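You operate a simulated robot arm through the tools that you are given. There is no shell and no other tool. Be economical: measure what you need, move in short steps, check, and stop when the job is done.

You run a simulated robot arm. Do the job below in one go: nothing can be reset, and whatever is moved stays where it is left.

TASK
Put things in order on the top of the long steel bench. At the end: the clear cup from the top of the long steel bench stands where the round blue holder stood; the orange collet stands where the small blue sponge stood; the round blue holder stands where the white filter stood; the small blue sponge is in the small grey bin; the white filter stands where the orange collet stood; whatever was shut is shut again. Leave all else as you found it, and nothing knocked over.

Only the result counts: the job must be done as asked and must still hold three seconds after the hand-in. Knocking over, shifting, dropping, spilling or breaking anything else fails it.

THE ROBOT
A 7-joint arm with a two-finger parallel gripper, fixed in place. Base frame: the origin is at the foot of the arm, x ahead of it, y to its left, z up; the work surface is at about z = 880. Lengths are in mm, angles in degrees, forces in N, time in s.
With the tool pointing down near the work surface it reaches from about 300 to 700 mm from the base axis. Its first joint turns from -66.0 to 66.0 degrees. Payload 1.57 kg.
Tool frame: the origin (TCP) lies between the finger pads and is the grasp point; the fingertips stand 30 mm ahead of it; z points along the fingers, y is the line along which they close. The gripper opens to 110 mm. The fingers are 24 mm wide and 12 mm thick; the gripper's body (48 by 112 mm) begins 78 mm behind the TCP.
Orientation is that of the tool frame in the base frame, as a unit quaternion [x, y, z, w]. With the fingers straight down and closing along the base's y, the tool's x points along the base's -x, its y along +y and its z along -z.

THE INTERFACE
- The arm moves only by the tool jog_arm. Its argument "moves" is a list of rows, each an object of numbers (a shift or turn left out is 0, a gripper value left out holds the last): "rx", "ry", "rz": the turn, a rotation vector about the tool's x, y, z in rad; "x", "y", "z": the shift along the tool's x, y, z in mm; "jaw": the finger opening in mm, from 0 to 110. In form: [{"rx": .., "ry": .., "rz": .., "x": .., "y": .., "z": .., "jaw": ..}, ...]. A call has 1 to 20 rows; each row is the pose to reach, as a shift and turn from the pose commanded when the call began, along the tool's axes at that moment. Each row takes 0.2 s and may step no farther than 50 mm and 8.6 degrees from the row before; otherwise, or with a gripper value out of range, the whole call is refused. A pose out of reach is approached as far as the arm can. The call stops where the force on the tool passes 40 N (or 10 N more than at its start, if that is more) or the arm is blocked; 0.2 s more then pass. The fingers move at their own pace (about 108 mm/s each) and stop on an object; they squeeze with about 31 N. The grip force told is the motor's: it shows also when the fingers shut on nothing. Time passes only in rows, and 0.2 s behind the last, so rows that repeat a pose let the fingers close. The reply holds the time, the measured pose of the TCP, the force on the tool along the base axes, the opening and the grip force, in the units named above and with some noise.
- Cameras (640 x 400 px; columns grow to the right, rows downward): "scene" is fixed at [171.3, -392.7, 1407.4]; the picture's right is [0.74, -0.67, 0.00], its down [-0.36, -0.40, -0.84] and it looks along [0.56, 0.62, -0.54] (base axes); focal length 231 px, centre (320, 200). "wrist" rides on the gripper at [70, 16, -141] in the tool frame; the picture's right is [-0.23, 0.97, 0.00], its down [-0.86, -0.20, -0.48] and it looks along [-0.47, -0.11, 0.88] (tool axes); focal length 222 px, centre (320, 200). There is no depth. A picture from a camera that has moved, and an enlarged one, comes with that camera's place and axes in the base frame and with its lens.
- snapshot(camera): a new picture of that camera. The clock stands still meanwhile.
- close_up(camera, box): a new picture of the part [left, top, right, bottom] of that camera's present view, enlarged. The clock stands still meanwhile.
- close_job(): hands the job in; it is judged then, once.

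Work in short steps. Places have to be worked out from the pictures, the camera data and where the tool is seen: move nearer, look again, correct. Check each grasp and each placing, and mend what went wrong. You have 120 turns and 64 pictures in all, those below and enlarged ones among them. Open the gripper and draw the arm clear of the work before you hand the job in, unless the task says otherwise; then end with one line.

The tools are called by a JSON object that holds its "op" and its "data". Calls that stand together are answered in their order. jog_arm: Moves the arm, as the interface text tells. Its arguments: {"type":"object","properties":{"moves":{"type":"array","items":{"type":"object","properties":{"rx":{"type":"number"},"ry":{"type":"number"},"rz":{"type":"number"},"x":{"type":"number"},"y":{"type":"number"},"z":{"type":"number"},"jaw":{"type":"number"}}}}},"required":["moves"]} The other tools are called the same way: snapshot (camera) takes a picture; close_up (camera, box) takes an enlarged picture of a part of a camera's view; close_job () hands the job in.

At the start:

```text
t: 0.0
tcp_pos: [324.5, -53.4, 1242.8]
ee_rot: [0.0, 1.0, -0.001, 0.0]
contact_force: [-1.2, -0.1, 0.4]
opening: 109.9
finger_force: 0.3
```

scene: 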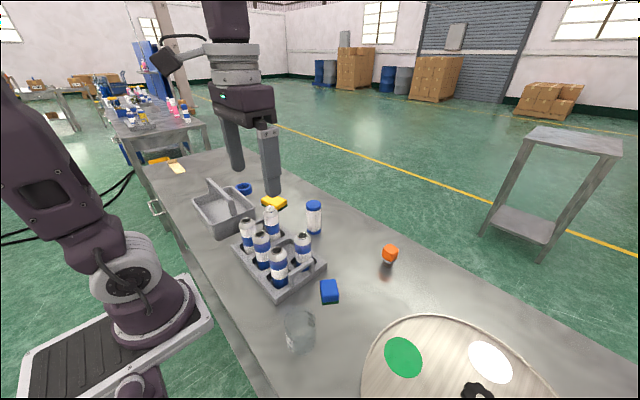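
wrist: 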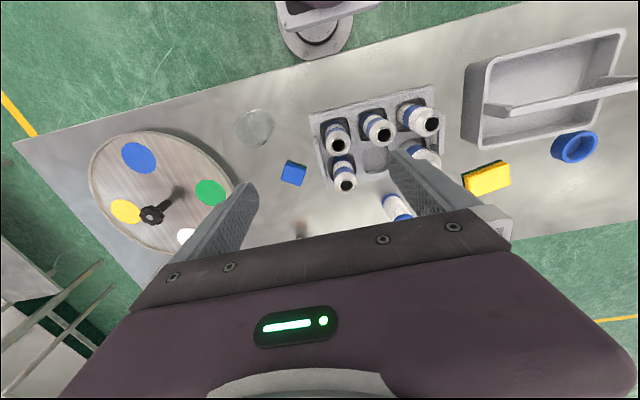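

I start with enlarged views of the work area to identify each object.

{"op": "close_up", "data": {"camera": "scene", "box": [140, 140, 340, 265]}}

{"op": "close_up", "data": {"camera": "scene", "box": [260, 230, 532, 400]}}

{"op": "close_up", "data": {"camera": "wrist", "box": [60, 80, 316, 240]}}

{"op": "close_up", "data": {"camera": "wrist", "box": [300, 20, 640, 232]}}

```text
3.20 times, centred on (240, 202) of scene
camera zoom: at [171.3, -392.7, 1407.4], right [0.74, -0.67, 0.0], down [-0.36, -0.4, -0.84], along [0.56, 0.62, -0.54], focal length 740 px, centre (576, 192)
```

zoom: 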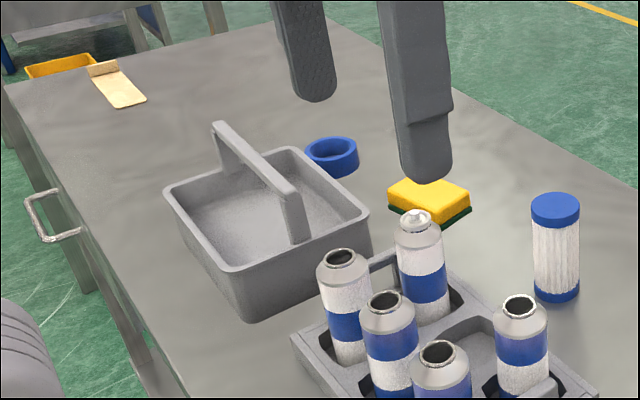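

```text
2.35 times, centred on (396, 315) of scene
camera zoom: at [171.3, -392.7, 1407.4], right [0.74, -0.67, 0.0], down [-0.36, -0.4, -0.84], along [0.56, 0.62, -0.54], focal length 544 px, centre (141, -71)
```

zoom: 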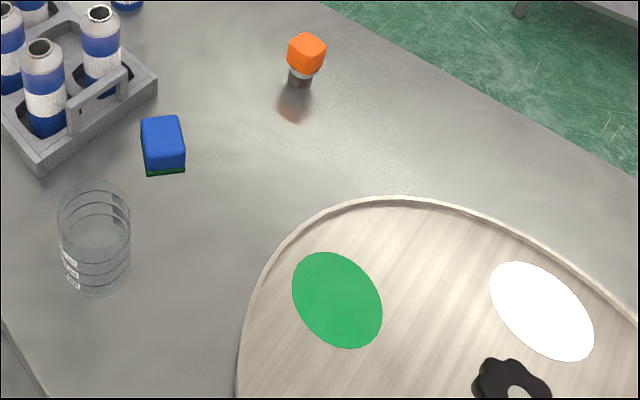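

```text
2.50 times, centred on (188, 160) of wrist
camera zoom: at [255.8, -37.9, 1384.1], right [0.23, 0.97, 0.0], down [0.86, -0.2, 0.48], along [0.47, -0.11, -0.88], focal length 555 px, centre (650, 300)
```

zoom: 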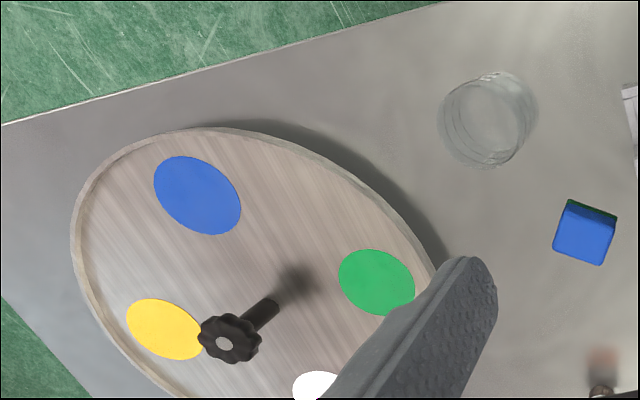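

```text
1.88 times, centred on (470, 126) of wrist
camera zoom: at [255.8, -37.9, 1384.1], right [0.23, 0.97, 0.0], down [0.86, -0.2, 0.48], along [0.47, -0.11, -0.88], focal length 418 px, centre (38, 339)
```

zoom: 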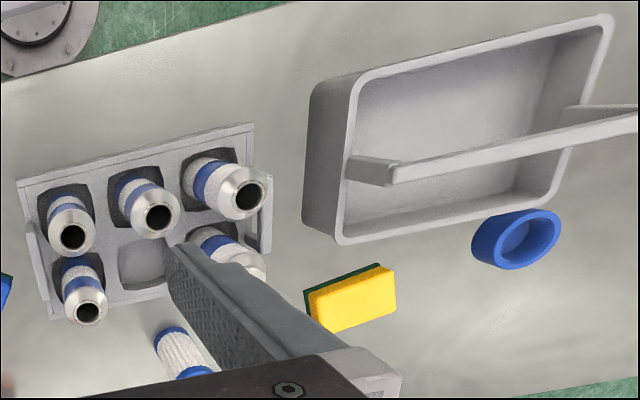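

The white filter is the pleated cylinder with blue caps (~(564,75)), the holder is the blue ring (~(505,476)), the collet is at ~(628,-179), the sponge at ~(433,-138), the cup at ~(302,-190), and the grey bin has a handle across it. Since each move frees the next spot, I begin with the sponge and move above it to refine its position.

{"op": "jog_arm", "data": {"moves": [{"x": -30, "y": -25, "z": 20}, {"x": -60, "y": -50, "z": 45}, {"x": -85, "y": -70, "z": 80}, {"x": -105, "y": -84, "z": 120}, {"x": -106, "y": -84, "z": 160}, {"x": -106, "y": -84, "z": 160}]}}

{"op": "snapshot", "data": {"camera": "wrist"}}

```text
t: 1.4
tcp_pos: [431.2, -138.0, 1080.5]
ee_rot: [0.0, 1.0, 0.0, 0.0]
contact_force: [0.3, 0.0, 0.4]
opening: 110.0
finger_force: 0.0
```

```text
57 pictures are left
camera wrist: at [362.9, -123.4, 1223.5], right [0.23, 0.97, 0.0], down [0.86, -0.2, 0.48], along [0.47, -0.11, -0.88], focal length 222 px, centre (320, 200)
```

wrist: 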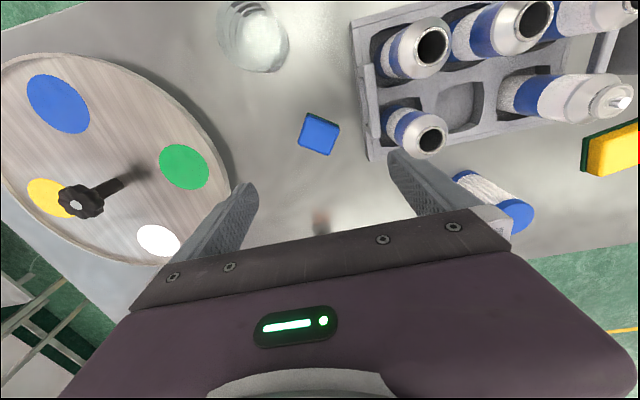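

The sponge is almost right below the TCP; I zoom in to measure its edges and orientation.

{"op": "close_up", "data": {"camera": "wrist", "box": [272, 100, 368, 160]}}

```text
6.67 times, centred on (320, 130) of wrist
camera zoom: at [362.9, -123.4, 1223.5], right [0.23, 0.97, 0.0], down [0.86, -0.2, 0.48], along [0.47, -0.11, -0.88], focal length 1481 px, centre (320, 667)
```

zoom: 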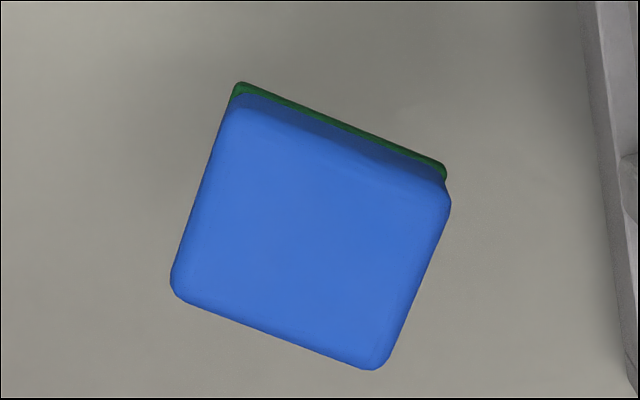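

The sponge is about 48×39 mm, centred at ~(431.5,-142), with an edge at 55° to x. I rotate 35°, and descend with the jaw at 80 so the tips stay just above the bench.

{"op": "jog_arm", "data": {"moves": [{"rz": 0.13, "y": -2, "z": 20, "jaw": 80}, {"rz": 0.26, "y": -4, "z": 45, "jaw": 80}, {"rz": 0.39, "y": -4, "z": 70, "jaw": 80}, {"rz": 0.51, "y": -4, "z": 95, "jaw": 80}, {"rz": 0.611, "y": -4, "z": 120, "jaw": 80}, {"rz": 0.611, "y": -4, "z": 120, "jaw": 80}]}}

{"op": "close_up", "data": {"camera": "wrist", "box": [160, 50, 480, 250]}}

```text
t: 2.8
tcp_pos: [432.8, -140.1, 962.3]
ee_rot: [0.301, 0.954, 0.0, 0.0]
contact_force: [-0.1, 0.0, -0.2]
opening: 80.0
finger_force: 0.1
```

```text
2.00 times, centred on (320, 150) of wrist
camera zoom: at [385.3, -87.8, 1102.6], right [0.75, 0.67, 0.0], down [0.58, -0.66, 0.48], along [0.32, -0.36, -0.88], focal length 444 px, centre (320, 300)
```

zoom: 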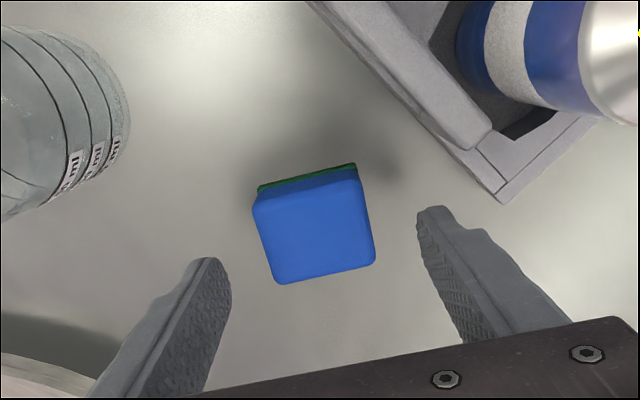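

The fingers are aligned with the sponge. I descend and close.

{"op": "jog_arm", "data": {"moves": [{"z": 25, "jaw": 80}, {"z": 40, "jaw": 80}, {"z": 47, "jaw": 80}, {"z": 47, "jaw": 80}, {"z": 47, "jaw": 30}, {"z": 47, "jaw": 30}, {"z": 47, "jaw": 30}]}}

```text
t: 4.4
tcp_pos: [431.0, -140.4, 915.8]
ee_rot: [0.3, 0.954, 0.0, 0.0]
contact_force: [0.3, 0.2, -0.1]
opening: 48.2
finger_force: 31.1
```

The sponge is gripped at 48.2 mm. I lift it and rotate back.

{"op": "jog_arm", "data": {"moves": [{"z": -20}, {"z": -60}, {"z": -105}, {"z": -150}, {"z": -195, "rz": -0.13}, {"z": -235, "rz": -0.26}, {"z": -260, "rz": -0.39}, {"z": -260, "rz": -0.51}, {"z": -260, "rz": -0.611}, {"z": -260, "rz": -0.611}]}}

```text
t: 6.6
tcp_pos: [432.0, -140.5, 1174.6]
ee_rot: [-0.001, 1.0, -0.001, 0.0]
contact_force: [0.3, -0.5, -0.9]
opening: 48.2
finger_force: 31.6
```

Now I carry it at height toward the bin and look.

{"op": "jog_arm", "data": {"moves": [{"y": 25}, {"y": 65}, {"y": 110}, {"y": 155}, {"y": 200}, {"y": 245, "x": 10}, {"y": 290, "x": 20}, {"y": 335, "x": 30}, {"y": 380, "x": 40}, {"y": 425, "x": 40}, {"y": 460, "x": 40}, {"y": 480, "x": 40}, {"y": 480, "x": 40}]}}

{"op": "snapshot", "data": {"camera": "wrist"}}

```text
t: 9.4
tcp_pos: [390.3, 338.7, 1175.2]
ee_rot: [0.0, 1.0, 0.0, 0.0]
contact_force: [-0.1, -0.3, -0.2]
opening: 48.4
finger_force: 31.1
```

```text
54 pictures are left
camera wrist: at [320.5, 353.8, 1315.6], right [0.23, 0.97, 0.0], down [0.86, -0.2, 0.48], along [0.47, -0.11, -0.88], focal length 222 px, centre (320, 200)
```

wrist: 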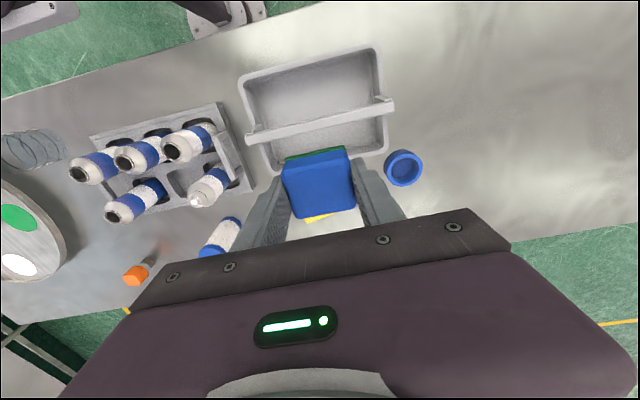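

The bin spans roughly x 292–450, y 236–440 with its handle along y at x≈371. I'll use the half nearest the robot (x≈330); moving above it to check.

{"op": "jog_arm", "data": {"moves": [{"x": 20}, {"x": 45, "z": 20}, {"x": 61, "z": 55}, {"x": 61, "z": 90}, {"x": 61, "z": 90}]}}

{"op": "snapshot", "data": {"camera": "wrist"}}

{"op": "close_up", "data": {"camera": "scene", "box": [160, 120, 320, 220]}}

```text
t: 10.6
tcp_pos: [329.3, 339.0, 1085.6]
ee_rot: [0.0, 1.0, 0.0, 0.0]
contact_force: [0.1, -0.5, 0.2]
opening: 48.2
finger_force: 30.5
```

```text
53 pictures are left
camera wrist: at [260.0, 354.0, 1227.5], right [0.23, 0.97, 0.0], down [0.86, -0.2, 0.48], along [0.47, -0.11, -0.88], focal length 222 px, centre (320, 200)
```

wrist: 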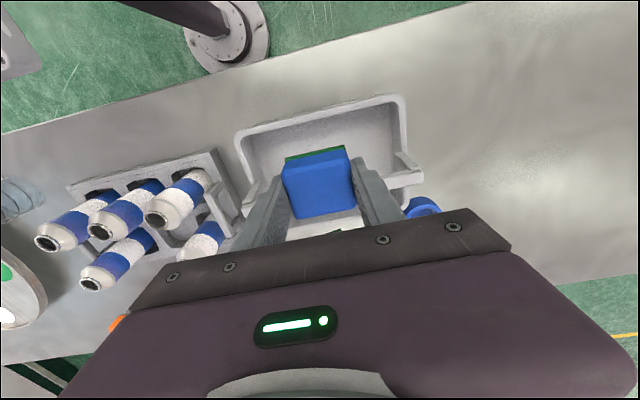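

```text
4.00 times, centred on (240, 170) of scene
camera zoom: at [171.3, -392.7, 1407.4], right [0.74, -0.67, 0.0], down [-0.36, -0.4, -0.84], along [0.56, 0.62, -0.54], focal length 925 px, centre (640, 320)
```

zoom: 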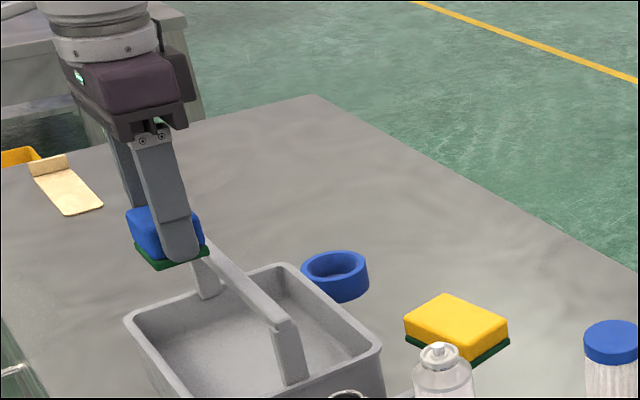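

Near rim is at x≈297, handle edge at ≈363. I centre at x≈334 and lower slowly.

{"op": "jog_arm", "data": {"moves": [{"x": -5, "z": 10}, {"x": -5, "z": 40}, {"x": -5, "z": 70}, {"x": -5, "z": 90}, {"x": -5, "z": 90}]}}

{"op": "snapshot", "data": {"camera": "wrist"}}

{"op": "close_up", "data": {"camera": "scene", "box": [160, 140, 320, 240]}}

```text
t: 11.8
tcp_pos: [335.3, 338.7, 995.4]
ee_rot: [0.0, 1.0, 0.001, 0.001]
contact_force: [0.7, -0.1, -0.3]
opening: 48.3
finger_force: 30.6
```

```text
51 pictures are left
camera wrist: at [265.4, 354.5, 1136.7], right [0.23, 0.97, 0.0], down [0.86, -0.2, 0.48], along [0.47, -0.11, -0.88], focal length 222 px, centre (320, 200)
```

wrist: 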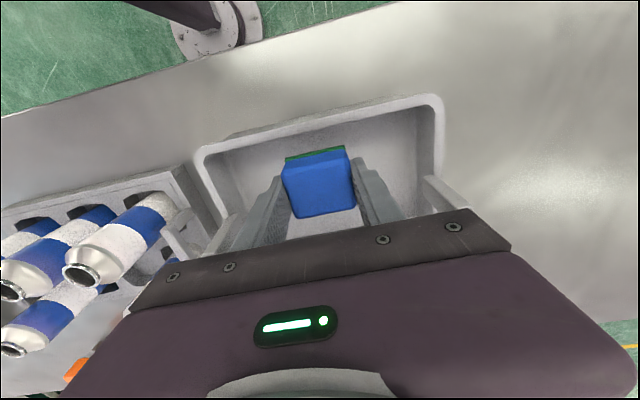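

```text
4.00 times, centred on (240, 190) of scene
camera zoom: at [171.3, -392.7, 1407.4], right [0.74, -0.67, 0.0], down [-0.36, -0.4, -0.84], along [0.56, 0.62, -0.54], focal length 925 px, centre (640, 240)
```

zoom: 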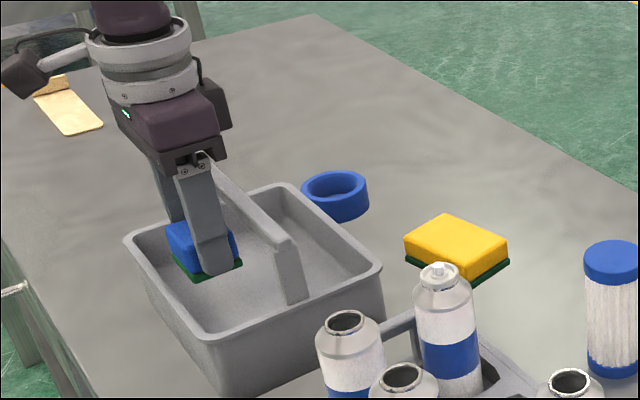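

Handle top seems to be at z≈1015, so I want to keep the gripper body clear of it. I zoom in on the near wall and floor to pick the best x.

{"op": "close_up", "data": {"camera": "wrist", "box": [180, 80, 460, 255]}}

```text
2.29 times, centred on (320, 168) of wrist
camera zoom: at [265.4, 354.5, 1136.7], right [0.23, 0.97, 0.0], down [0.86, -0.2, 0.48], along [0.47, -0.11, -0.88], focal length 508 px, centre (320, 274)
```

zoom: 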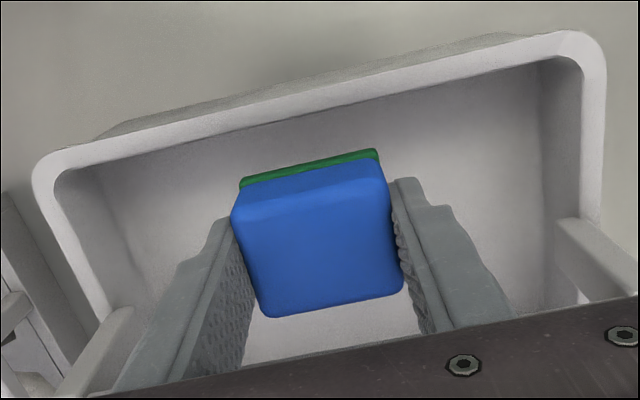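

I shift to x≈329 and lower to TCP ≈ 935 in small steps.

{"op": "jog_arm", "data": {"moves": [{"x": 6}, {"x": 6, "z": 20}, {"x": 6, "z": 35}, {"x": 6, "z": 48}, {"x": 6, "z": 60}, {"x": 6, "z": 60}]}}

{"op": "close_up", "data": {"camera": "wrist", "box": [160, 50, 480, 250]}}

{"op": "close_up", "data": {"camera": "scene", "box": [160, 140, 320, 240]}}

```text
t: 12.9
tcp_pos: [329.1, 340.2, 950.5]
ee_rot: [-0.001, 1.0, 0.002, 0.0]
contact_force: [-4.7, -3.8, 12.9]
opening: 48.5
finger_force: 31.4
stopped in row 5: the force on the tool passed its limit (the readings are from after the stop); the commanded pose is now the measured one
```

```text
2.00 times, centred on (320, 150) of wrist
camera zoom: at [259.8, 354.4, 1091.8], right [0.23, 0.97, 0.0], down [0.85, -0.2, 0.48], along [0.47, -0.11, -0.88], focal length 444 px, centre (320, 300)
```

zoom: 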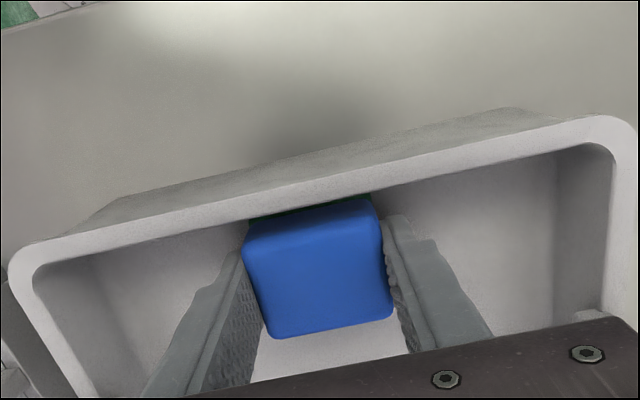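

```text
4.00 times, centred on (240, 190) of scene
camera zoom: at [171.0, -393.0, 1407.4], right [0.74, -0.67, 0.0], down [-0.36, -0.4, -0.84], along [0.56, 0.62, -0.54], focal length 925 px, centre (640, 240)
```

zoom: 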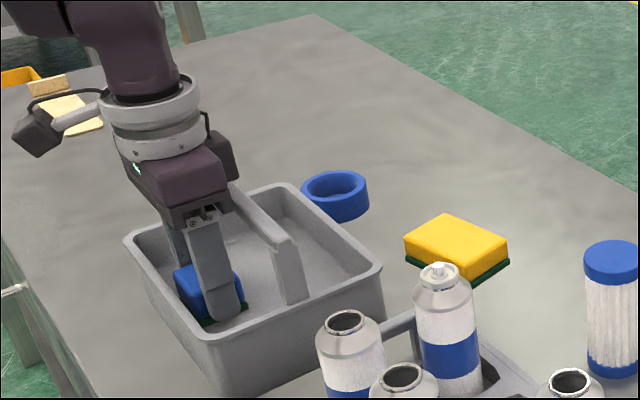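

Contact came at TCP z≈950, probably the gripper body touching the handle; nothing shifted. I raise 3 mm to relieve it and release the sponge, which falls only ~30 mm inside the bin.

{"op": "jog_arm", "data": {"moves": [{"z": -3}, {"z": -3}, {"z": -3, "jaw": 75}, {"z": -3, "jaw": 75}, {"z": -3, "jaw": 75}, {"z": -20, "jaw": 75}, {"z": -60, "jaw": 75}, {"z": -105, "jaw": 75}, {"z": -105, "jaw": 75}]}}

{"op": "snapshot", "data": {"camera": "wrist"}}

```text
t: 14.9
tcp_pos: [329.2, 339.4, 1056.1]
ee_rot: [0.0, 1.0, 0.002, 0.002]
contact_force: [-0.2, 0.2, -0.1]
opening: 75.1
finger_force: 0.2
```

```text
46 pictures are left
camera wrist: at [260.0, 353.6, 1197.4], right [0.23, 0.97, 0.0], down [0.85, -0.2, 0.48], along [0.47, -0.1, -0.88], focal length 222 px, centre (320, 200)
```

wrist: 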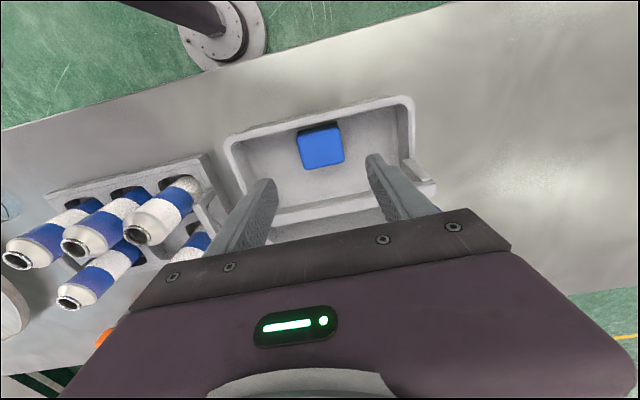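

The sponge lies flat in the bin. While nearby, I move toward the ring holder to measure its position (the place for the cup).

{"op": "jog_arm", "data": {"moves": [{"z": -25, "x": -20, "y": 15}, {"z": -30, "x": -55, "y": 40}, {"z": -30, "x": -90, "y": 70}, {"z": -30, "x": -125, "y": 100}, {"z": -30, "x": -150, "y": 120}, {"z": -30, "x": -165, "y": 130}, {"z": -30, "x": -165, "y": 130}]}}

{"op": "snapshot", "data": {"camera": "wrist"}}

```text
t: 16.5
tcp_pos: [465.6, 434.2, 1075.4]
ee_rot: [0.001, 1.0, 0.003, 0.002]
contact_force: [-0.3, 1.2, 0.0]
opening: 75.3
finger_force: 0.1
out of reach, approached as far as the arm can: row 4, 5, 6, 7
```

```text
45 pictures are left
camera wrist: at [394.9, 447.7, 1215.9], right [0.23, 0.97, 0.01], down [0.85, -0.2, 0.48], along [0.47, -0.1, -0.88], focal length 222 px, centre (320, 200)
```

wrist: 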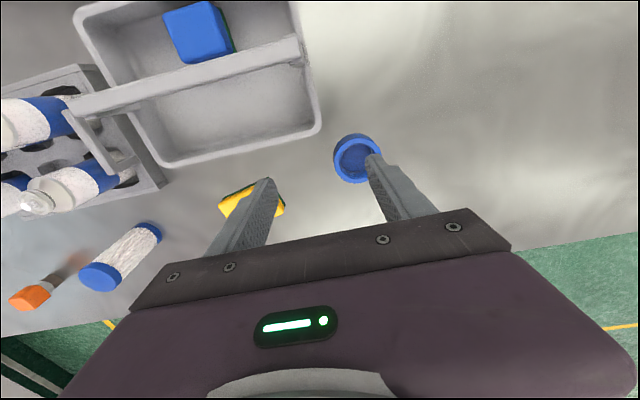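

I zoom on the ring for an accurate position.

{"op": "close_up", "data": {"camera": "wrist", "box": [312, 120, 408, 180]}}

{"op": "close_up", "data": {"camera": "wrist", "box": [0, 180, 288, 340]}}

```text
6.67 times, centred on (360, 150) of wrist
camera zoom: at [394.9, 447.7, 1215.9], right [0.23, 0.97, 0.01], down [0.85, -0.2, 0.48], along [0.47, -0.1, -0.88], focal length 1481 px, centre (53, 533)
```

zoom: 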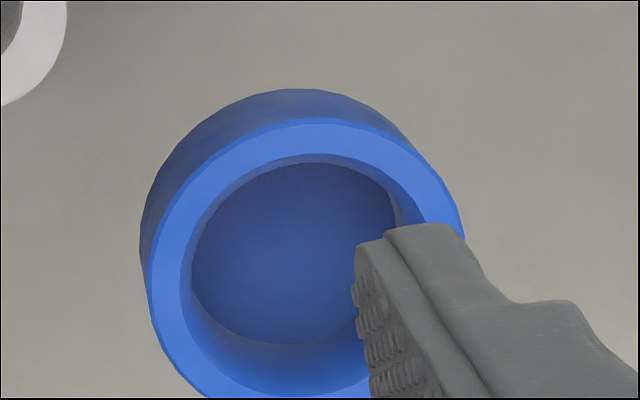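

```text
2.22 times, centred on (144, 260) of wrist
camera zoom: at [394.9, 447.7, 1215.9], right [0.23, 0.97, 0.01], down [0.85, -0.2, 0.48], along [0.47, -0.1, -0.88], focal length 494 px, centre (711, 67)
```

zoom: 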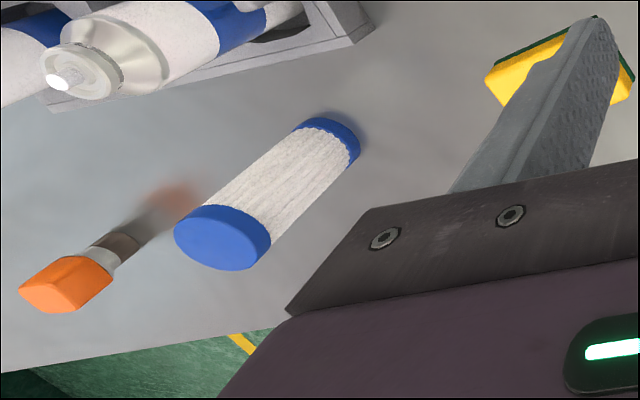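

The holder has ~68 mm diameter, ~27 mm height, centred ≈(508,479). Next I go to view the collet, staying high.

{"op": "jog_arm", "data": {"moves": [{"y": -30, "z": -10}, {"y": -75, "z": -25}, {"y": -120, "z": -25}, {"y": -165, "z": -25}, {"y": -210, "z": -25}, {"y": -255, "z": -25}, {"y": -300, "z": -25}, {"y": -345, "z": -25}, {"y": -390, "z": -25}, {"y": -435, "z": -25}, {"y": -480, "z": -25}, {"y": -525, "z": -25, "x": -10}, {"y": -570, "z": -25, "x": -30}, {"y": -605, "z": -20, "x": -50}, {"y": -620, "z": -10, "x": -70}, {"y": -625, "z": 0, "x": -80}, {"y": -625, "z": 0, "x": -80}]}}

{"op": "snapshot", "data": {"camera": "wrist"}}

```text
t: 20.1
tcp_pos: [544.4, -192.4, 1069.1]
ee_rot: [0.0, 1.0, 0.001, 0.003]
contact_force: [-0.4, 0.4, -0.1]
opening: 75.0
finger_force: 0.0
```

```text
42 pictures are left
camera wrist: at [474.0, -178.7, 1211.0], right [0.23, 0.97, 0.0], down [0.85, -0.2, 0.48], along [0.47, -0.1, -0.88], focal length 222 px, centre (320, 200)
```

wrist: 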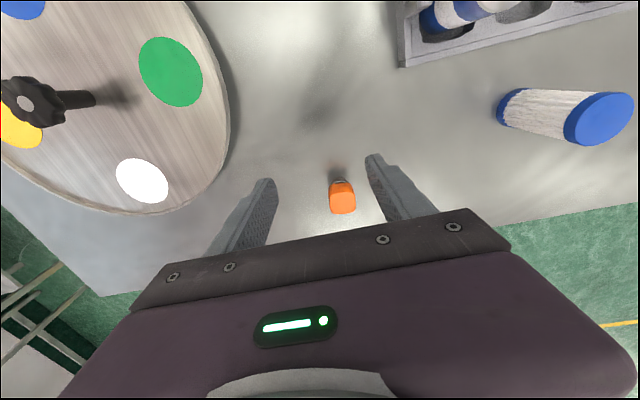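

{"op": "close_up", "data": {"camera": "wrist", "box": [296, 155, 392, 215]}}

{"op": "close_up", "data": {"camera": "scene", "box": [350, 225, 430, 275]}}

```text
6.67 times, centred on (344, 185) of wrist
camera zoom: at [474.0, -178.7, 1211.0], right [0.23, 0.97, 0.0], down [0.85, -0.2, 0.48], along [0.47, -0.1, -0.88], focal length 1481 px, centre (160, 300)
```

zoom: 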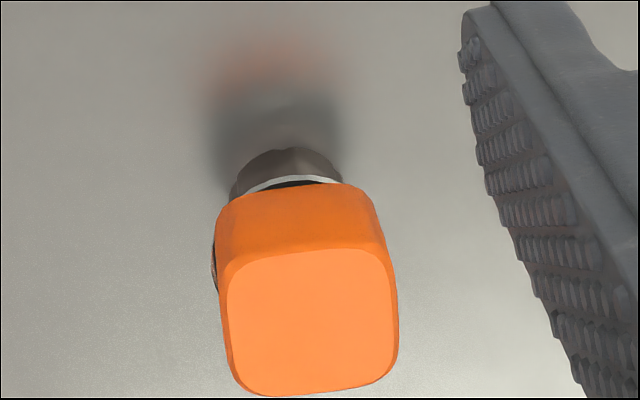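

```text
8.00 times, centred on (390, 250) of scene
camera zoom: at [171.3, -392.7, 1407.4], right [0.74, -0.67, 0.0], down [-0.36, -0.4, -0.84], along [0.56, 0.62, -0.54], focal length 1851 px, centre (-240, -200)
```

zoom: 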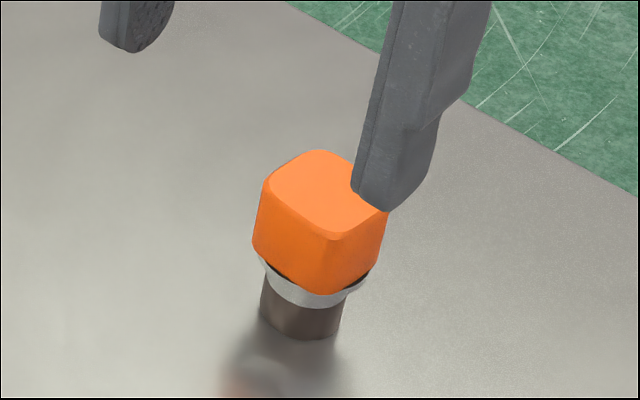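

The collet stands at ≈(630,-180), total height ~62, with a ~35 mm square head aligned with base y. I descend to z≈1000, move over it, and check.

{"op": "jog_arm", "data": {"moves": [{"z": 35}, {"z": 65, "x": -20, "y": 5}, {"z": 69, "x": -50, "y": 12}, {"z": 69, "x": -86, "y": 12}, {"z": 69, "x": -86, "y": 12}]}}

{"op": "close_up", "data": {"camera": "wrist", "box": [200, 100, 440, 250]}}

```text
t: 21.3
tcp_pos: [630.5, -178.3, 1000.8]
ee_rot: [0.001, 1.0, 0.002, 0.001]
contact_force: [0.2, -0.2, 0.5]
opening: 75.1
finger_force: 0.0
```

```text
2.67 times, centred on (320, 175) of wrist
camera zoom: at [561.2, -165.1, 1143.0], right [0.23, 0.97, 0.0], down [0.85, -0.2, 0.48], along [0.47, -0.1, -0.88], focal length 592 px, centre (320, 267)
```

zoom: 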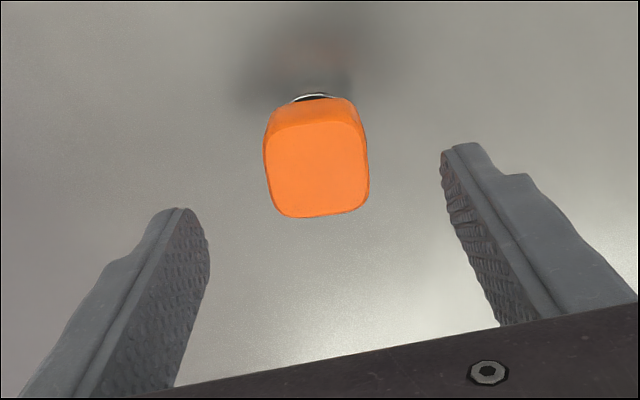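

Well centred. I lower and grip the head.

{"op": "jog_arm", "data": {"moves": [{"z": 30, "y": -1.5}, {"z": 55, "y": -1.5}, {"z": 76, "y": -1.5}, {"z": 76, "y": -1.5}, {"z": 76, "y": -1.5, "jaw": 20}, {"z": 76, "y": -1.5, "jaw": 20}, {"z": 76, "y": -1.5, "jaw": 20}]}}

```text
t: 22.9
tcp_pos: [630.5, -179.8, 926.6]
ee_rot: [0.0, 1.0, 0.001, 0.001]
contact_force: [-0.3, 0.6, -0.3]
opening: 39.2
finger_force: 30.8
```

The collet head is gripped. I lift it and carry it to the sponge's spot (431,-141).

{"op": "jog_arm", "data": {"moves": [{"z": -15}, {"z": -50}, {"z": -80, "x": 15, "y": 3}, {"z": -80, "x": 55, "y": 11}, {"z": -80, "x": 100, "y": 20}, {"z": -80, "x": 145, "y": 29}, {"z": -80, "x": 180, "y": 36}, {"z": -80, "x": 199, "y": 39}, {"z": -80, "x": 199, "y": 39}]}}

{"op": "snapshot", "data": {"camera": "wrist"}}

```text
t: 24.9
tcp_pos: [431.3, -140.2, 1006.8]
ee_rot: [0.0, 1.0, 0.002, 0.003]
contact_force: [0.5, -0.3, -2.2]
opening: 39.3
finger_force: 31.1
```

```text
38 pictures are left
camera wrist: at [360.9, -126.7, 1147.5], right [0.23, 0.97, 0.0], down [0.85, -0.2, 0.48], along [0.47, -0.11, -0.88], focal length 222 px, centre (320, 200)
```

wrist: 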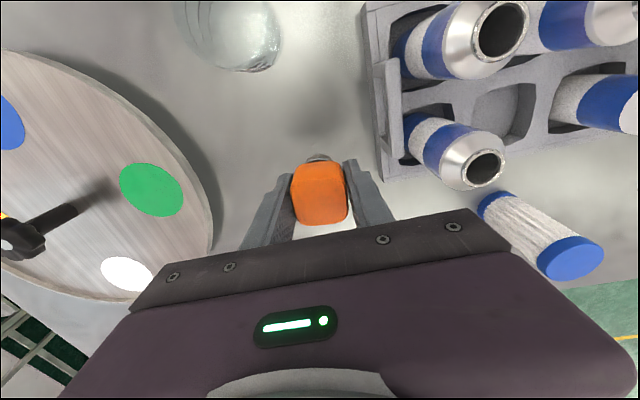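

Clear below. I lower to the grasp height (926.5) and release with a modest opening.

{"op": "jog_arm", "data": {"moves": [{"z": 30}, {"z": 55}, {"z": 70}, {"z": 77}, {"z": 80}, {"z": 80}, {"z": 80}]}}

```text
t: 26.5
tcp_pos: [432.0, -140.7, 927.0]
ee_rot: [0.0, 1.0, 0.001, 0.001]
contact_force: [1.4, 0.1, -1.9]
opening: 39.1
finger_force: 31.2
```

{"op": "jog_arm", "data": {"moves": [{"z": 0.5}, {"z": 0.5, "jaw": 56}, {"z": 0.5, "jaw": 56}, {"z": 0.5, "jaw": 56}, {"z": -20, "jaw": 56}, {"z": -60, "jaw": 56}, {"z": -100, "jaw": 56}, {"z": -140, "jaw": 56}, {"z": -140, "jaw": 56}]}}

{"op": "snapshot", "data": {"camera": "wrist"}}

```text
t: 28.5
tcp_pos: [430.8, -141.9, 1066.9]
ee_rot: [0.0, 1.0, 0.002, 0.001]
contact_force: [0.6, -0.3, -0.3]
opening: 56.4
finger_force: 0.2
```

```text
37 pictures are left
camera wrist: at [361.3, -127.2, 1208.3], right [0.23, 0.97, 0.0], down [0.85, -0.2, 0.48], along [0.47, -0.1, -0.88], focal length 222 px, centre (320, 200)
```

wrist: 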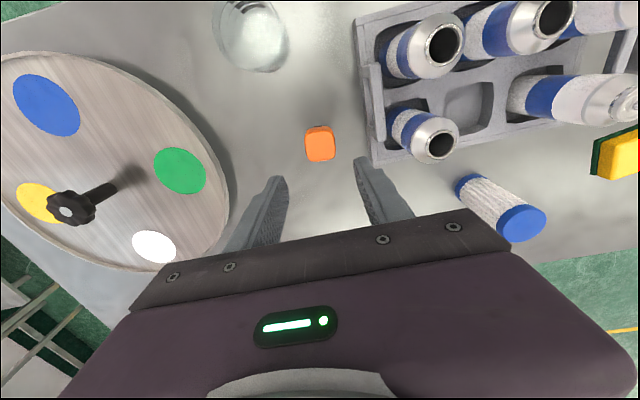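

The collet stands upright on its spot. Next I move near the filter to measure it.

{"op": "jog_arm", "data": {"moves": [{"z": -20, "y": 20, "x": -15}, {"z": -40, "y": 60, "x": -35}, {"z": -40, "y": 105, "x": -50}, {"z": -40, "y": 150, "x": -65}, {"z": -40, "y": 190, "x": -75}, {"z": -40, "y": 215, "x": -80}, {"z": -40, "y": 215, "x": -80}]}}

{"op": "snapshot", "data": {"camera": "wrist"}}

{"op": "close_up", "data": {"camera": "scene", "box": [265, 180, 361, 240]}}

```text
t: 30.1
tcp_pos: [511.9, 75.5, 1109.0]
ee_rot: [0.0, 1.0, 0.002, 0.002]
contact_force: [-0.7, 0.3, -0.5]
opening: 55.9
finger_force: 0.0
```

```text
36 pictures are left
camera wrist: at [442.1, 89.1, 1249.8], right [0.23, 0.97, 0.0], down [0.85, -0.2, 0.48], along [0.47, -0.11, -0.88], focal length 222 px, centre (320, 200)
```

wrist: 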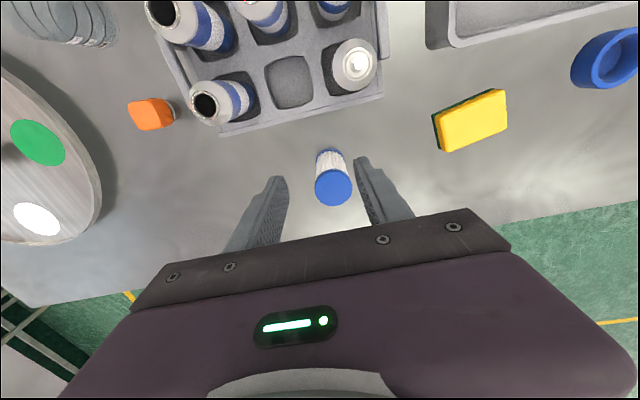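

```text
6.67 times, centred on (313, 210) of scene
camera zoom: at [171.3, -392.7, 1407.4], right [0.74, -0.67, 0.0], down [-0.36, -0.4, -0.84], along [0.56, 0.62, -0.54], focal length 1542 px, centre (367, 133)
```

zoom: 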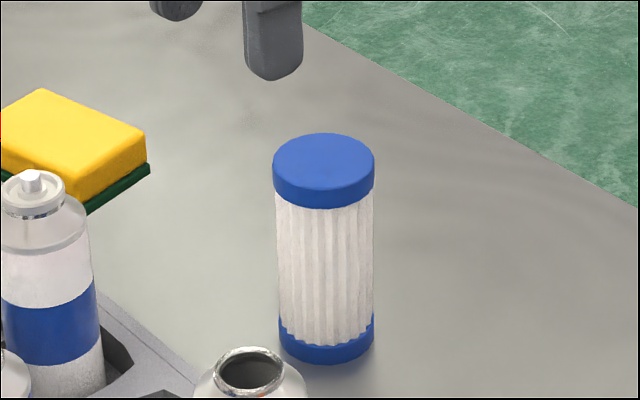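

{"op": "close_up", "data": {"camera": "wrist", "box": [272, 140, 400, 220]}}

```text
5.00 times, centred on (336, 180) of wrist
camera zoom: at [442.1, 89.1, 1249.8], right [0.23, 0.97, 0.0], down [0.85, -0.2, 0.48], along [0.47, -0.11, -0.88], focal length 1111 px, centre (240, 300)
```

zoom: 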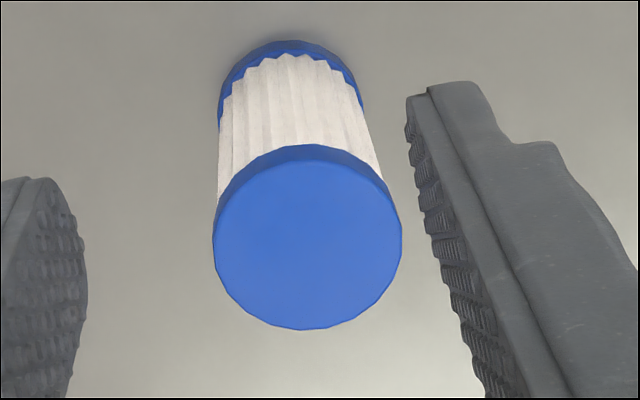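

The filter has ~50 mm diameter, ~105 mm height, centred ≈(571.5,78.5). I open to 85, move over it, and lower around it.

{"op": "jog_arm", "data": {"moves": [{"x": -20, "jaw": 85}, {"x": -59.5, "y": 3, "jaw": 85}, {"x": -59.5, "y": 3, "z": 40, "jaw": 85}, {"x": -59.5, "y": 3, "z": 65, "jaw": 85}, {"x": -59.5, "y": 3, "z": 65, "jaw": 85}]}}

{"op": "close_up", "data": {"camera": "wrist", "box": [200, 100, 440, 250]}}

```text
t: 31.3
tcp_pos: [569.0, 76.3, 1043.6]
ee_rot: [0.001, 1.0, 0.002, 0.002]
contact_force: [0.3, 0.0, 0.2]
opening: 85.1
finger_force: 0.0
```

```text
2.67 times, centred on (320, 175) of wrist
camera zoom: at [500.7, 90.4, 1184.9], right [0.23, 0.97, 0.0], down [0.85, -0.2, 0.48], along [0.47, -0.1, -0.88], focal length 592 px, centre (320, 267)
```

zoom: 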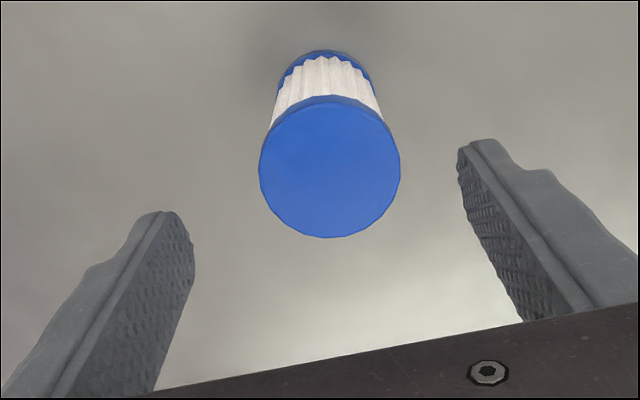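

Centre ≈(570,79.5). Small correction, then lower and grip at mid-height.

{"op": "jog_arm", "data": {"moves": [{"x": -1, "y": 3, "z": 20}, {"x": -1, "y": 3, "z": 55}, {"x": -1, "y": 3, "z": 90}, {"x": -1, "y": 3, "z": 104}, {"x": -1, "y": 3, "z": 104}, {"x": -1, "y": 3, "z": 104, "jaw": 60}, {"x": -1, "y": 3, "z": 104, "jaw": 40}, {"x": -1, "y": 3, "z": 104, "jaw": 40}, {"x": -1, "y": 3, "z": 104, "jaw": 40}]}}

```text
t: 33.3
tcp_pos: [571.8, 81.0, 939.5]
ee_rot: [0.0, 1.0, 0.002, 0.002]
contact_force: [0.2, -0.1, 0.1]
opening: 48.8
finger_force: 30.9
```

Gripped (48.8). I carry it to the collet's old spot (630,-180).

{"op": "jog_arm", "data": {"moves": [{"z": -15}, {"z": -45}, {"z": -60, "y": -20}, {"z": -60, "y": -60}, {"z": -60, "y": -105, "x": -10}, {"z": -60, "y": -150, "x": -25}, {"z": -60, "y": -195, "x": -40}, {"z": -60, "y": -235, "x": -52}, {"z": -60, "y": -261, "x": -58.5}, {"z": -60, "y": -261, "x": -58.5}, {"z": -60, "y": -261, "x": -58.5}]}}

{"op": "snapshot", "data": {"camera": "scene"}}

```text
t: 35.7
tcp_pos: [632.9, -182.9, 997.2]
ee_rot: [0.001, 1.0, 0.002, 0.002]
contact_force: [1.1, 0.1, -1.5]
opening: 48.8
finger_force: 30.6
```

```text
32 pictures are left
```

scene: 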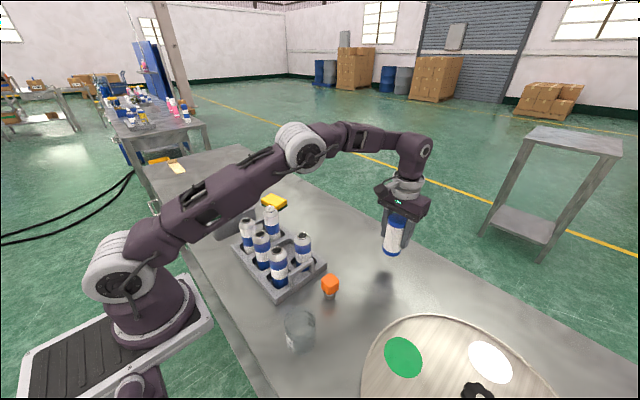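

All fine. I lower to z≈939.5 with a small correction toward (630.5,-181).

{"op": "jog_arm", "data": {"moves": [{"x": 2, "y": 2, "z": 20}, {"x": 2, "y": 2, "z": 40}, {"x": 2, "y": 2, "z": 50}, {"x": 2, "y": 2, "z": 56}, {"x": 2, "y": 2, "z": 58}, {"x": 2, "y": 2, "z": 58}, {"x": 2, "y": 2, "z": 58}]}}

```text
t: 37.3
tcp_pos: [628.7, -178.5, 939.4]
ee_rot: [0.0, 1.0, 0.002, 0.002]
contact_force: [-0.8, -0.6, 0.2]
opening: 49.0
finger_force: 30.5
```

{"op": "jog_arm", "data": {"moves": [{"z": 0.7, "x": -1, "y": -1}, {"z": 0.7, "x": -1, "y": -1}, {"z": 0.7, "x": -1, "y": -1, "jaw": 60}, {"z": 0.7, "x": -1, "y": -1, "jaw": 80}, {"z": 0.7, "x": -1, "y": -1, "jaw": 80}, {"z": -40, "x": -1, "y": -1, "jaw": 80}, {"z": -85, "x": 5, "jaw": 80}, {"z": -110, "x": 45, "jaw": 80}, {"z": -110, "x": 85, "jaw": 80}, {"z": -110, "x": 85, "jaw": 80}]}}

{"op": "snapshot", "data": {"camera": "wrist"}}

```text
t: 39.5
tcp_pos: [543.2, -179.9, 1049.6]
ee_rot: [0.0, 1.0, 0.002, 0.001]
contact_force: [0.4, 0.3, -0.4]
opening: 79.8
finger_force: 0.1
```

```text
31 pictures are left
camera wrist: at [472.4, -165.7, 1190.7], right [0.23, 0.97, 0.0], down [0.85, -0.2, 0.48], along [0.47, -0.11, -0.88], focal length 222 px, centre (320, 200)
```

wrist: 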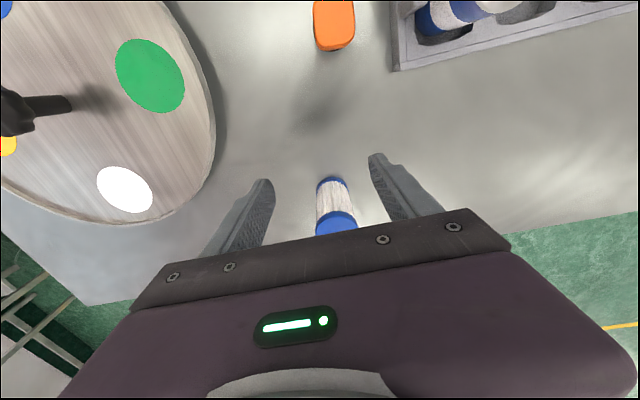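

The filter stands. Now I go to the holder, keeping height ~1050 then approaching.

{"op": "jog_arm", "data": {"moves": [{"y": 20}, {"y": 60}, {"y": 105}, {"y": 150}, {"y": 195, "x": 5}, {"y": 240, "x": 15}, {"y": 285, "x": 25}, {"y": 330, "x": 35}, {"y": 375, "x": 45}, {"y": 420, "x": 55}, {"y": 465, "x": 65}, {"y": 510, "x": 73}, {"y": 555, "x": 73}, {"y": 585, "x": 73, "z": 30}, {"y": 600, "x": 73, "z": 50}, {"y": 600, "x": 73, "z": 50}]}}

{"op": "close_up", "data": {"camera": "wrist", "box": [240, 60, 560, 260]}}

```text
t: 42.9
tcp_pos: [470.4, 422.2, 1001.6]
ee_rot: [0.0, 1.0, 0.002, 0.002]
contact_force: [-0.2, 0.2, -0.3]
opening: 80.0
finger_force: 0.0
```

```text
2.00 times, centred on (400, 160) of wrist
camera zoom: at [401.3, 435.5, 1143.2], right [0.23, 0.97, 0.0], down [0.85, -0.2, 0.48], along [0.47, -0.1, -0.88], focal length 444 px, centre (160, 280)
```

zoom: 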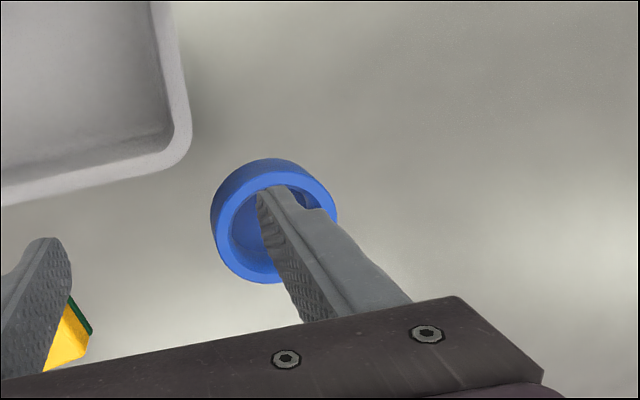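

Holder centre ≈(509,479.5). I open to 105 and move above it at z≈950 to test the reach.

{"op": "jog_arm", "data": {"moves": [{"z": 25, "jaw": 105}, {"z": 48, "x": -10, "y": 15, "jaw": 105}, {"z": 48, "x": -25, "y": 38, "jaw": 105}, {"z": 48, "x": -38.5, "y": 57.5, "jaw": 105}, {"z": 48, "x": -38.5, "y": 57.5, "jaw": 105}]}}

{"op": "close_up", "data": {"camera": "wrist", "box": [160, 50, 480, 250]}}

```text
t: 44.1
tcp_pos: [485.8, 443.7, 953.9]
ee_rot: [0.001, 1.0, 0.002, 0.002]
contact_force: [-0.1, 0.5, -0.7]
opening: 105.3
finger_force: 0.0
out of reach, approached as far as the arm can: row 3, 4, 5
```

```text
2.00 times, centred on (320, 150) of wrist
camera zoom: at [415.5, 458.9, 1095.6], right [0.23, 0.97, 0.0], down [0.85, -0.2, 0.48], along [0.47, -0.11, -0.88], focal length 444 px, centre (320, 300)
```

zoom: 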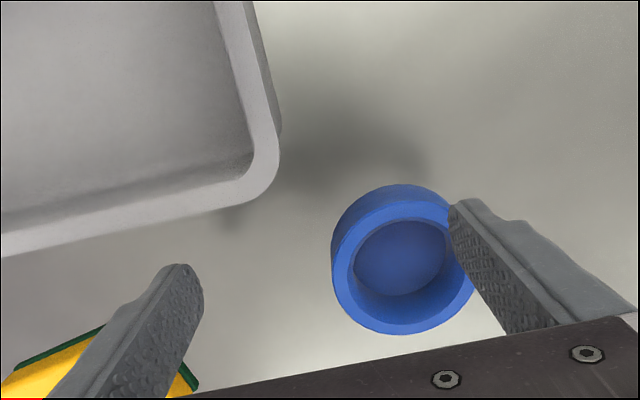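

Straight down reaches only ~658 mm; the holder is at ~699. I'll yaw the tool so its y axis is tangential, then tilt ~15° outward to gain reach. First I back off, rise and yaw.

{"op": "jog_arm", "data": {"moves": [{"z": -30, "jaw": 105}, {"z": -60, "x": 20, "y": -15, "rz": -0.1}, {"z": -60, "x": 40, "y": -30, "rz": -0.23}, {"z": -60, "x": 40, "y": -30, "rz": -0.36}, {"z": -60, "x": 40, "y": -30, "rz": -0.49}, {"z": -60, "x": 40, "y": -30, "rz": -0.62}, {"z": -60, "x": 40, "y": -30, "rz": -0.756}, {"z": -60, "x": 40, "y": -30, "rz": -0.756}]}}

```text
t: 45.9
tcp_pos: [445.5, 415.9, 1012.5]
ee_rot: [-0.37, 0.929, 0.001, 0.003]
contact_force: [0.4, 0.7, -0.6]
opening: 105.2
finger_force: 0.0
```

Yaw is right. Now tilt 15° outward and move above the holder at z≈955.

{"op": "jog_arm", "data": {"moves": [{"ry": -0.1}, {"ry": -0.2}, {"ry": -0.26, "x": -20}, {"ry": -0.26, "x": -50, "y": 1, "z": 25}, {"ry": -0.26, "x": -84.5, "y": 2.7, "z": 50}, {"ry": -0.26, "x": -84.5, "y": 2.7, "z": 57}, {"ry": -0.26, "x": -84.5, "y": 2.7, "z": 57}]}}

{"op": "close_up", "data": {"camera": "wrist", "box": [160, 50, 480, 250]}}

```text
t: 47.5
tcp_pos: [505.3, 474.5, 955.0]
ee_rot: [-0.365, 0.922, 0.049, 0.123]
contact_force: [0.4, 0.2, -0.9]
opening: 104.9
finger_force: 0.2
```

```text
2.00 times, centred on (320, 150) of wrist
camera zoom: at [418.8, 413.2, 1073.5], right [-0.51, 0.86, 0.06], down [0.65, 0.33, 0.69], along [0.57, 0.39, -0.73], focal length 444 px, centre (320, 300)
```

zoom: 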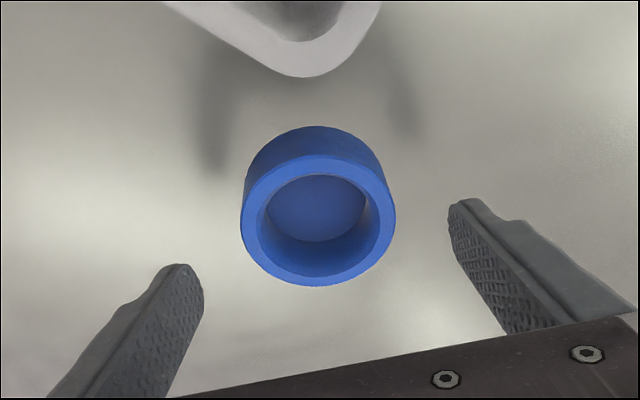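

Reached, and the ring is centred between the fingers. I descend vertically 25 mm and check clearance to the bin.

{"op": "jog_arm", "data": {"moves": [{"x": 3.2, "z": 12.1}, {"x": 6.4, "z": 24.2}, {"x": 6.4, "z": 24.2}]}}

{"op": "close_up", "data": {"camera": "scene", "box": [160, 110, 320, 210]}}

```text
t: 48.3
tcp_pos: [506.7, 476.1, 931.7]
ee_rot: [-0.366, 0.921, 0.049, 0.123]
contact_force: [-0.1, -0.4, 0.3]
opening: 104.9
finger_force: 0.1
```

```text
4.00 times, centred on (240, 160) of scene
camera zoom: at [171.3, -392.7, 1407.4], right [0.74, -0.67, 0.0], down [-0.36, -0.4, -0.84], along [0.56, 0.62, -0.54], focal length 925 px, centre (640, 360)
```

zoom: 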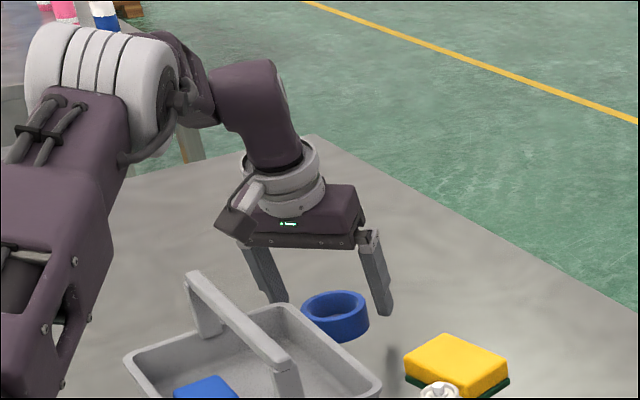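

Clearance is good. I lower the last 17 mm and close on the ring.

{"op": "jog_arm", "data": {"moves": [{"x": 4.5, "z": 8}, {"x": 6.4, "z": 16.4}, {"x": 6.4, "z": 16.4}, {"x": 6.4, "z": 16.4, "jaw": 80}, {"x": 6.4, "z": 16.4, "jaw": 58}, {"x": 6.4, "z": 16.4, "jaw": 58}, {"x": 6.4, "z": 16.4, "jaw": 58}]}}

```text
t: 49.9
tcp_pos: [504.2, 474.0, 914.3]
ee_rot: [-0.365, 0.921, 0.05, 0.123]
contact_force: [-0.5, 0.2, -0.1]
opening: 67.6
finger_force: 30.9
```

The holder is gripped (67.6). I lift, slide tangentially away from the bin, then move in −y, keeping the tilt.

{"op": "jog_arm", "data": {"moves": [{"x": -5, "z": -19}, {"x": -10.3, "z": -38.6}, {"x": -10.3, "y": -25, "z": -38.6}, {"x": -10.3, "y": -55, "z": -38.6}, {"x": -10.3, "y": -80, "z": -38.6}, {"x": 16.3, "y": -109, "z": -45.7}, {"x": 42.8, "y": -138, "z": -52.7}, {"x": 69.4, "y": -167, "z": -59.8}, {"x": 96, "y": -196, "z": -66.9}, {"x": 96, "y": -196, "z": -66.9}]}}

{"op": "close_up", "data": {"camera": "wrist", "box": [160, 50, 480, 250]}}

```text
t: 52.1
tcp_pos: [558.7, 255.0, 953.9]
ee_rot: [-0.365, 0.921, 0.049, 0.122]
contact_force: [0.1, 0.6, -0.7]
opening: 67.5
finger_force: 30.9
```

```text
2.00 times, centred on (320, 150) of wrist
camera zoom: at [472.8, 193.6, 1071.3], right [-0.51, 0.86, 0.06], down [0.65, 0.33, 0.69], along [0.57, 0.39, -0.73], focal length 444 px, centre (320, 300)
```

zoom: 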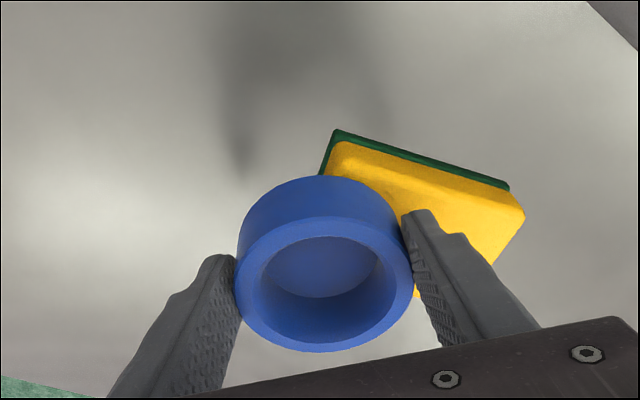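

Holder held firmly. I translate to above the filter's old spot while yawing 37° so the wrist leans over free bench rather than the bottles.

{"op": "jog_arm", "data": {"moves": [{"x": 18, "y": -23, "z": -6, "rx": -0.027, "rz": -0.103}, {"x": 44, "y": -55, "z": -14, "rx": -0.06, "rz": -0.224}, {"x": 70, "y": -88, "z": -22.6, "rx": -0.093, "rz": -0.348}, {"x": 95, "y": -119, "z": -30.6, "rx": -0.125, "rz": -0.47}, {"x": 110.8, "y": -138.7, "z": -35.7, "rx": -0.15, "rz": -0.56}, {"x": 110.8, "y": -138.7, "z": -35.7, "rx": -0.1645, "rz": -0.618}, {"x": 110.8, "y": -138.7, "z": -35.7, "rx": -0.1645, "rz": -0.618}]}}

{"op": "snapshot", "data": {"camera": "wrist"}}

{"op": "close_up", "data": {"camera": "scene", "box": [225, 140, 385, 240]}}

```text
t: 53.7
tcp_pos: [568.1, 75.8, 960.4]
ee_rot: [-0.638, 0.759, 0.084, 0.102]
contact_force: [-1.1, 0.5, -0.7]
opening: 67.4
finger_force: 31.2
```

```text
25 pictures are left
camera wrist: at [534.7, -24.9, 1077.7], right [-0.92, 0.38, 0.06], down [0.32, 0.66, 0.69], along [0.23, 0.65, -0.73], focal length 222 px, centre (320, 200)
```

wrist: 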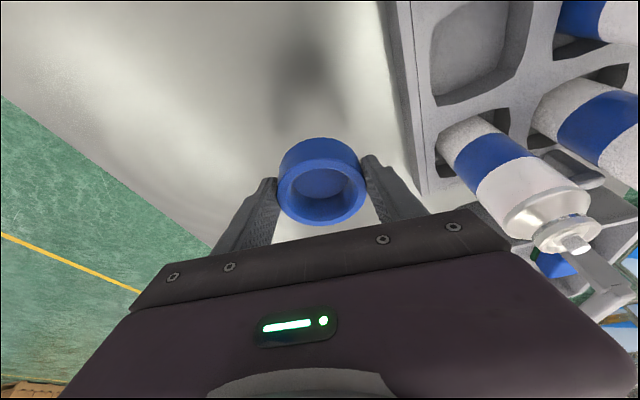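

```text
4.00 times, centred on (305, 190) of scene
camera zoom: at [171.3, -392.7, 1407.4], right [0.74, -0.67, 0.0], down [-0.36, -0.4, -0.84], along [0.56, 0.62, -0.54], focal length 925 px, centre (380, 240)
```

zoom: 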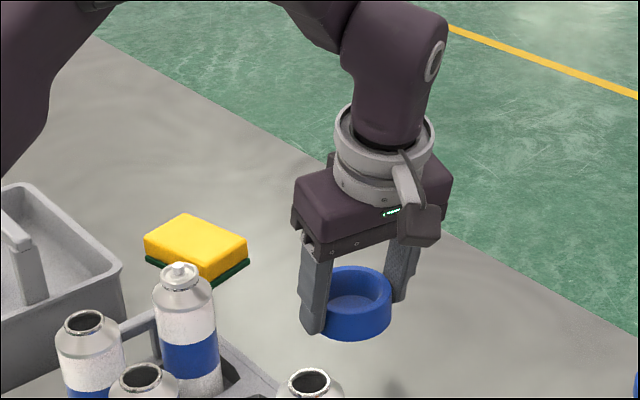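

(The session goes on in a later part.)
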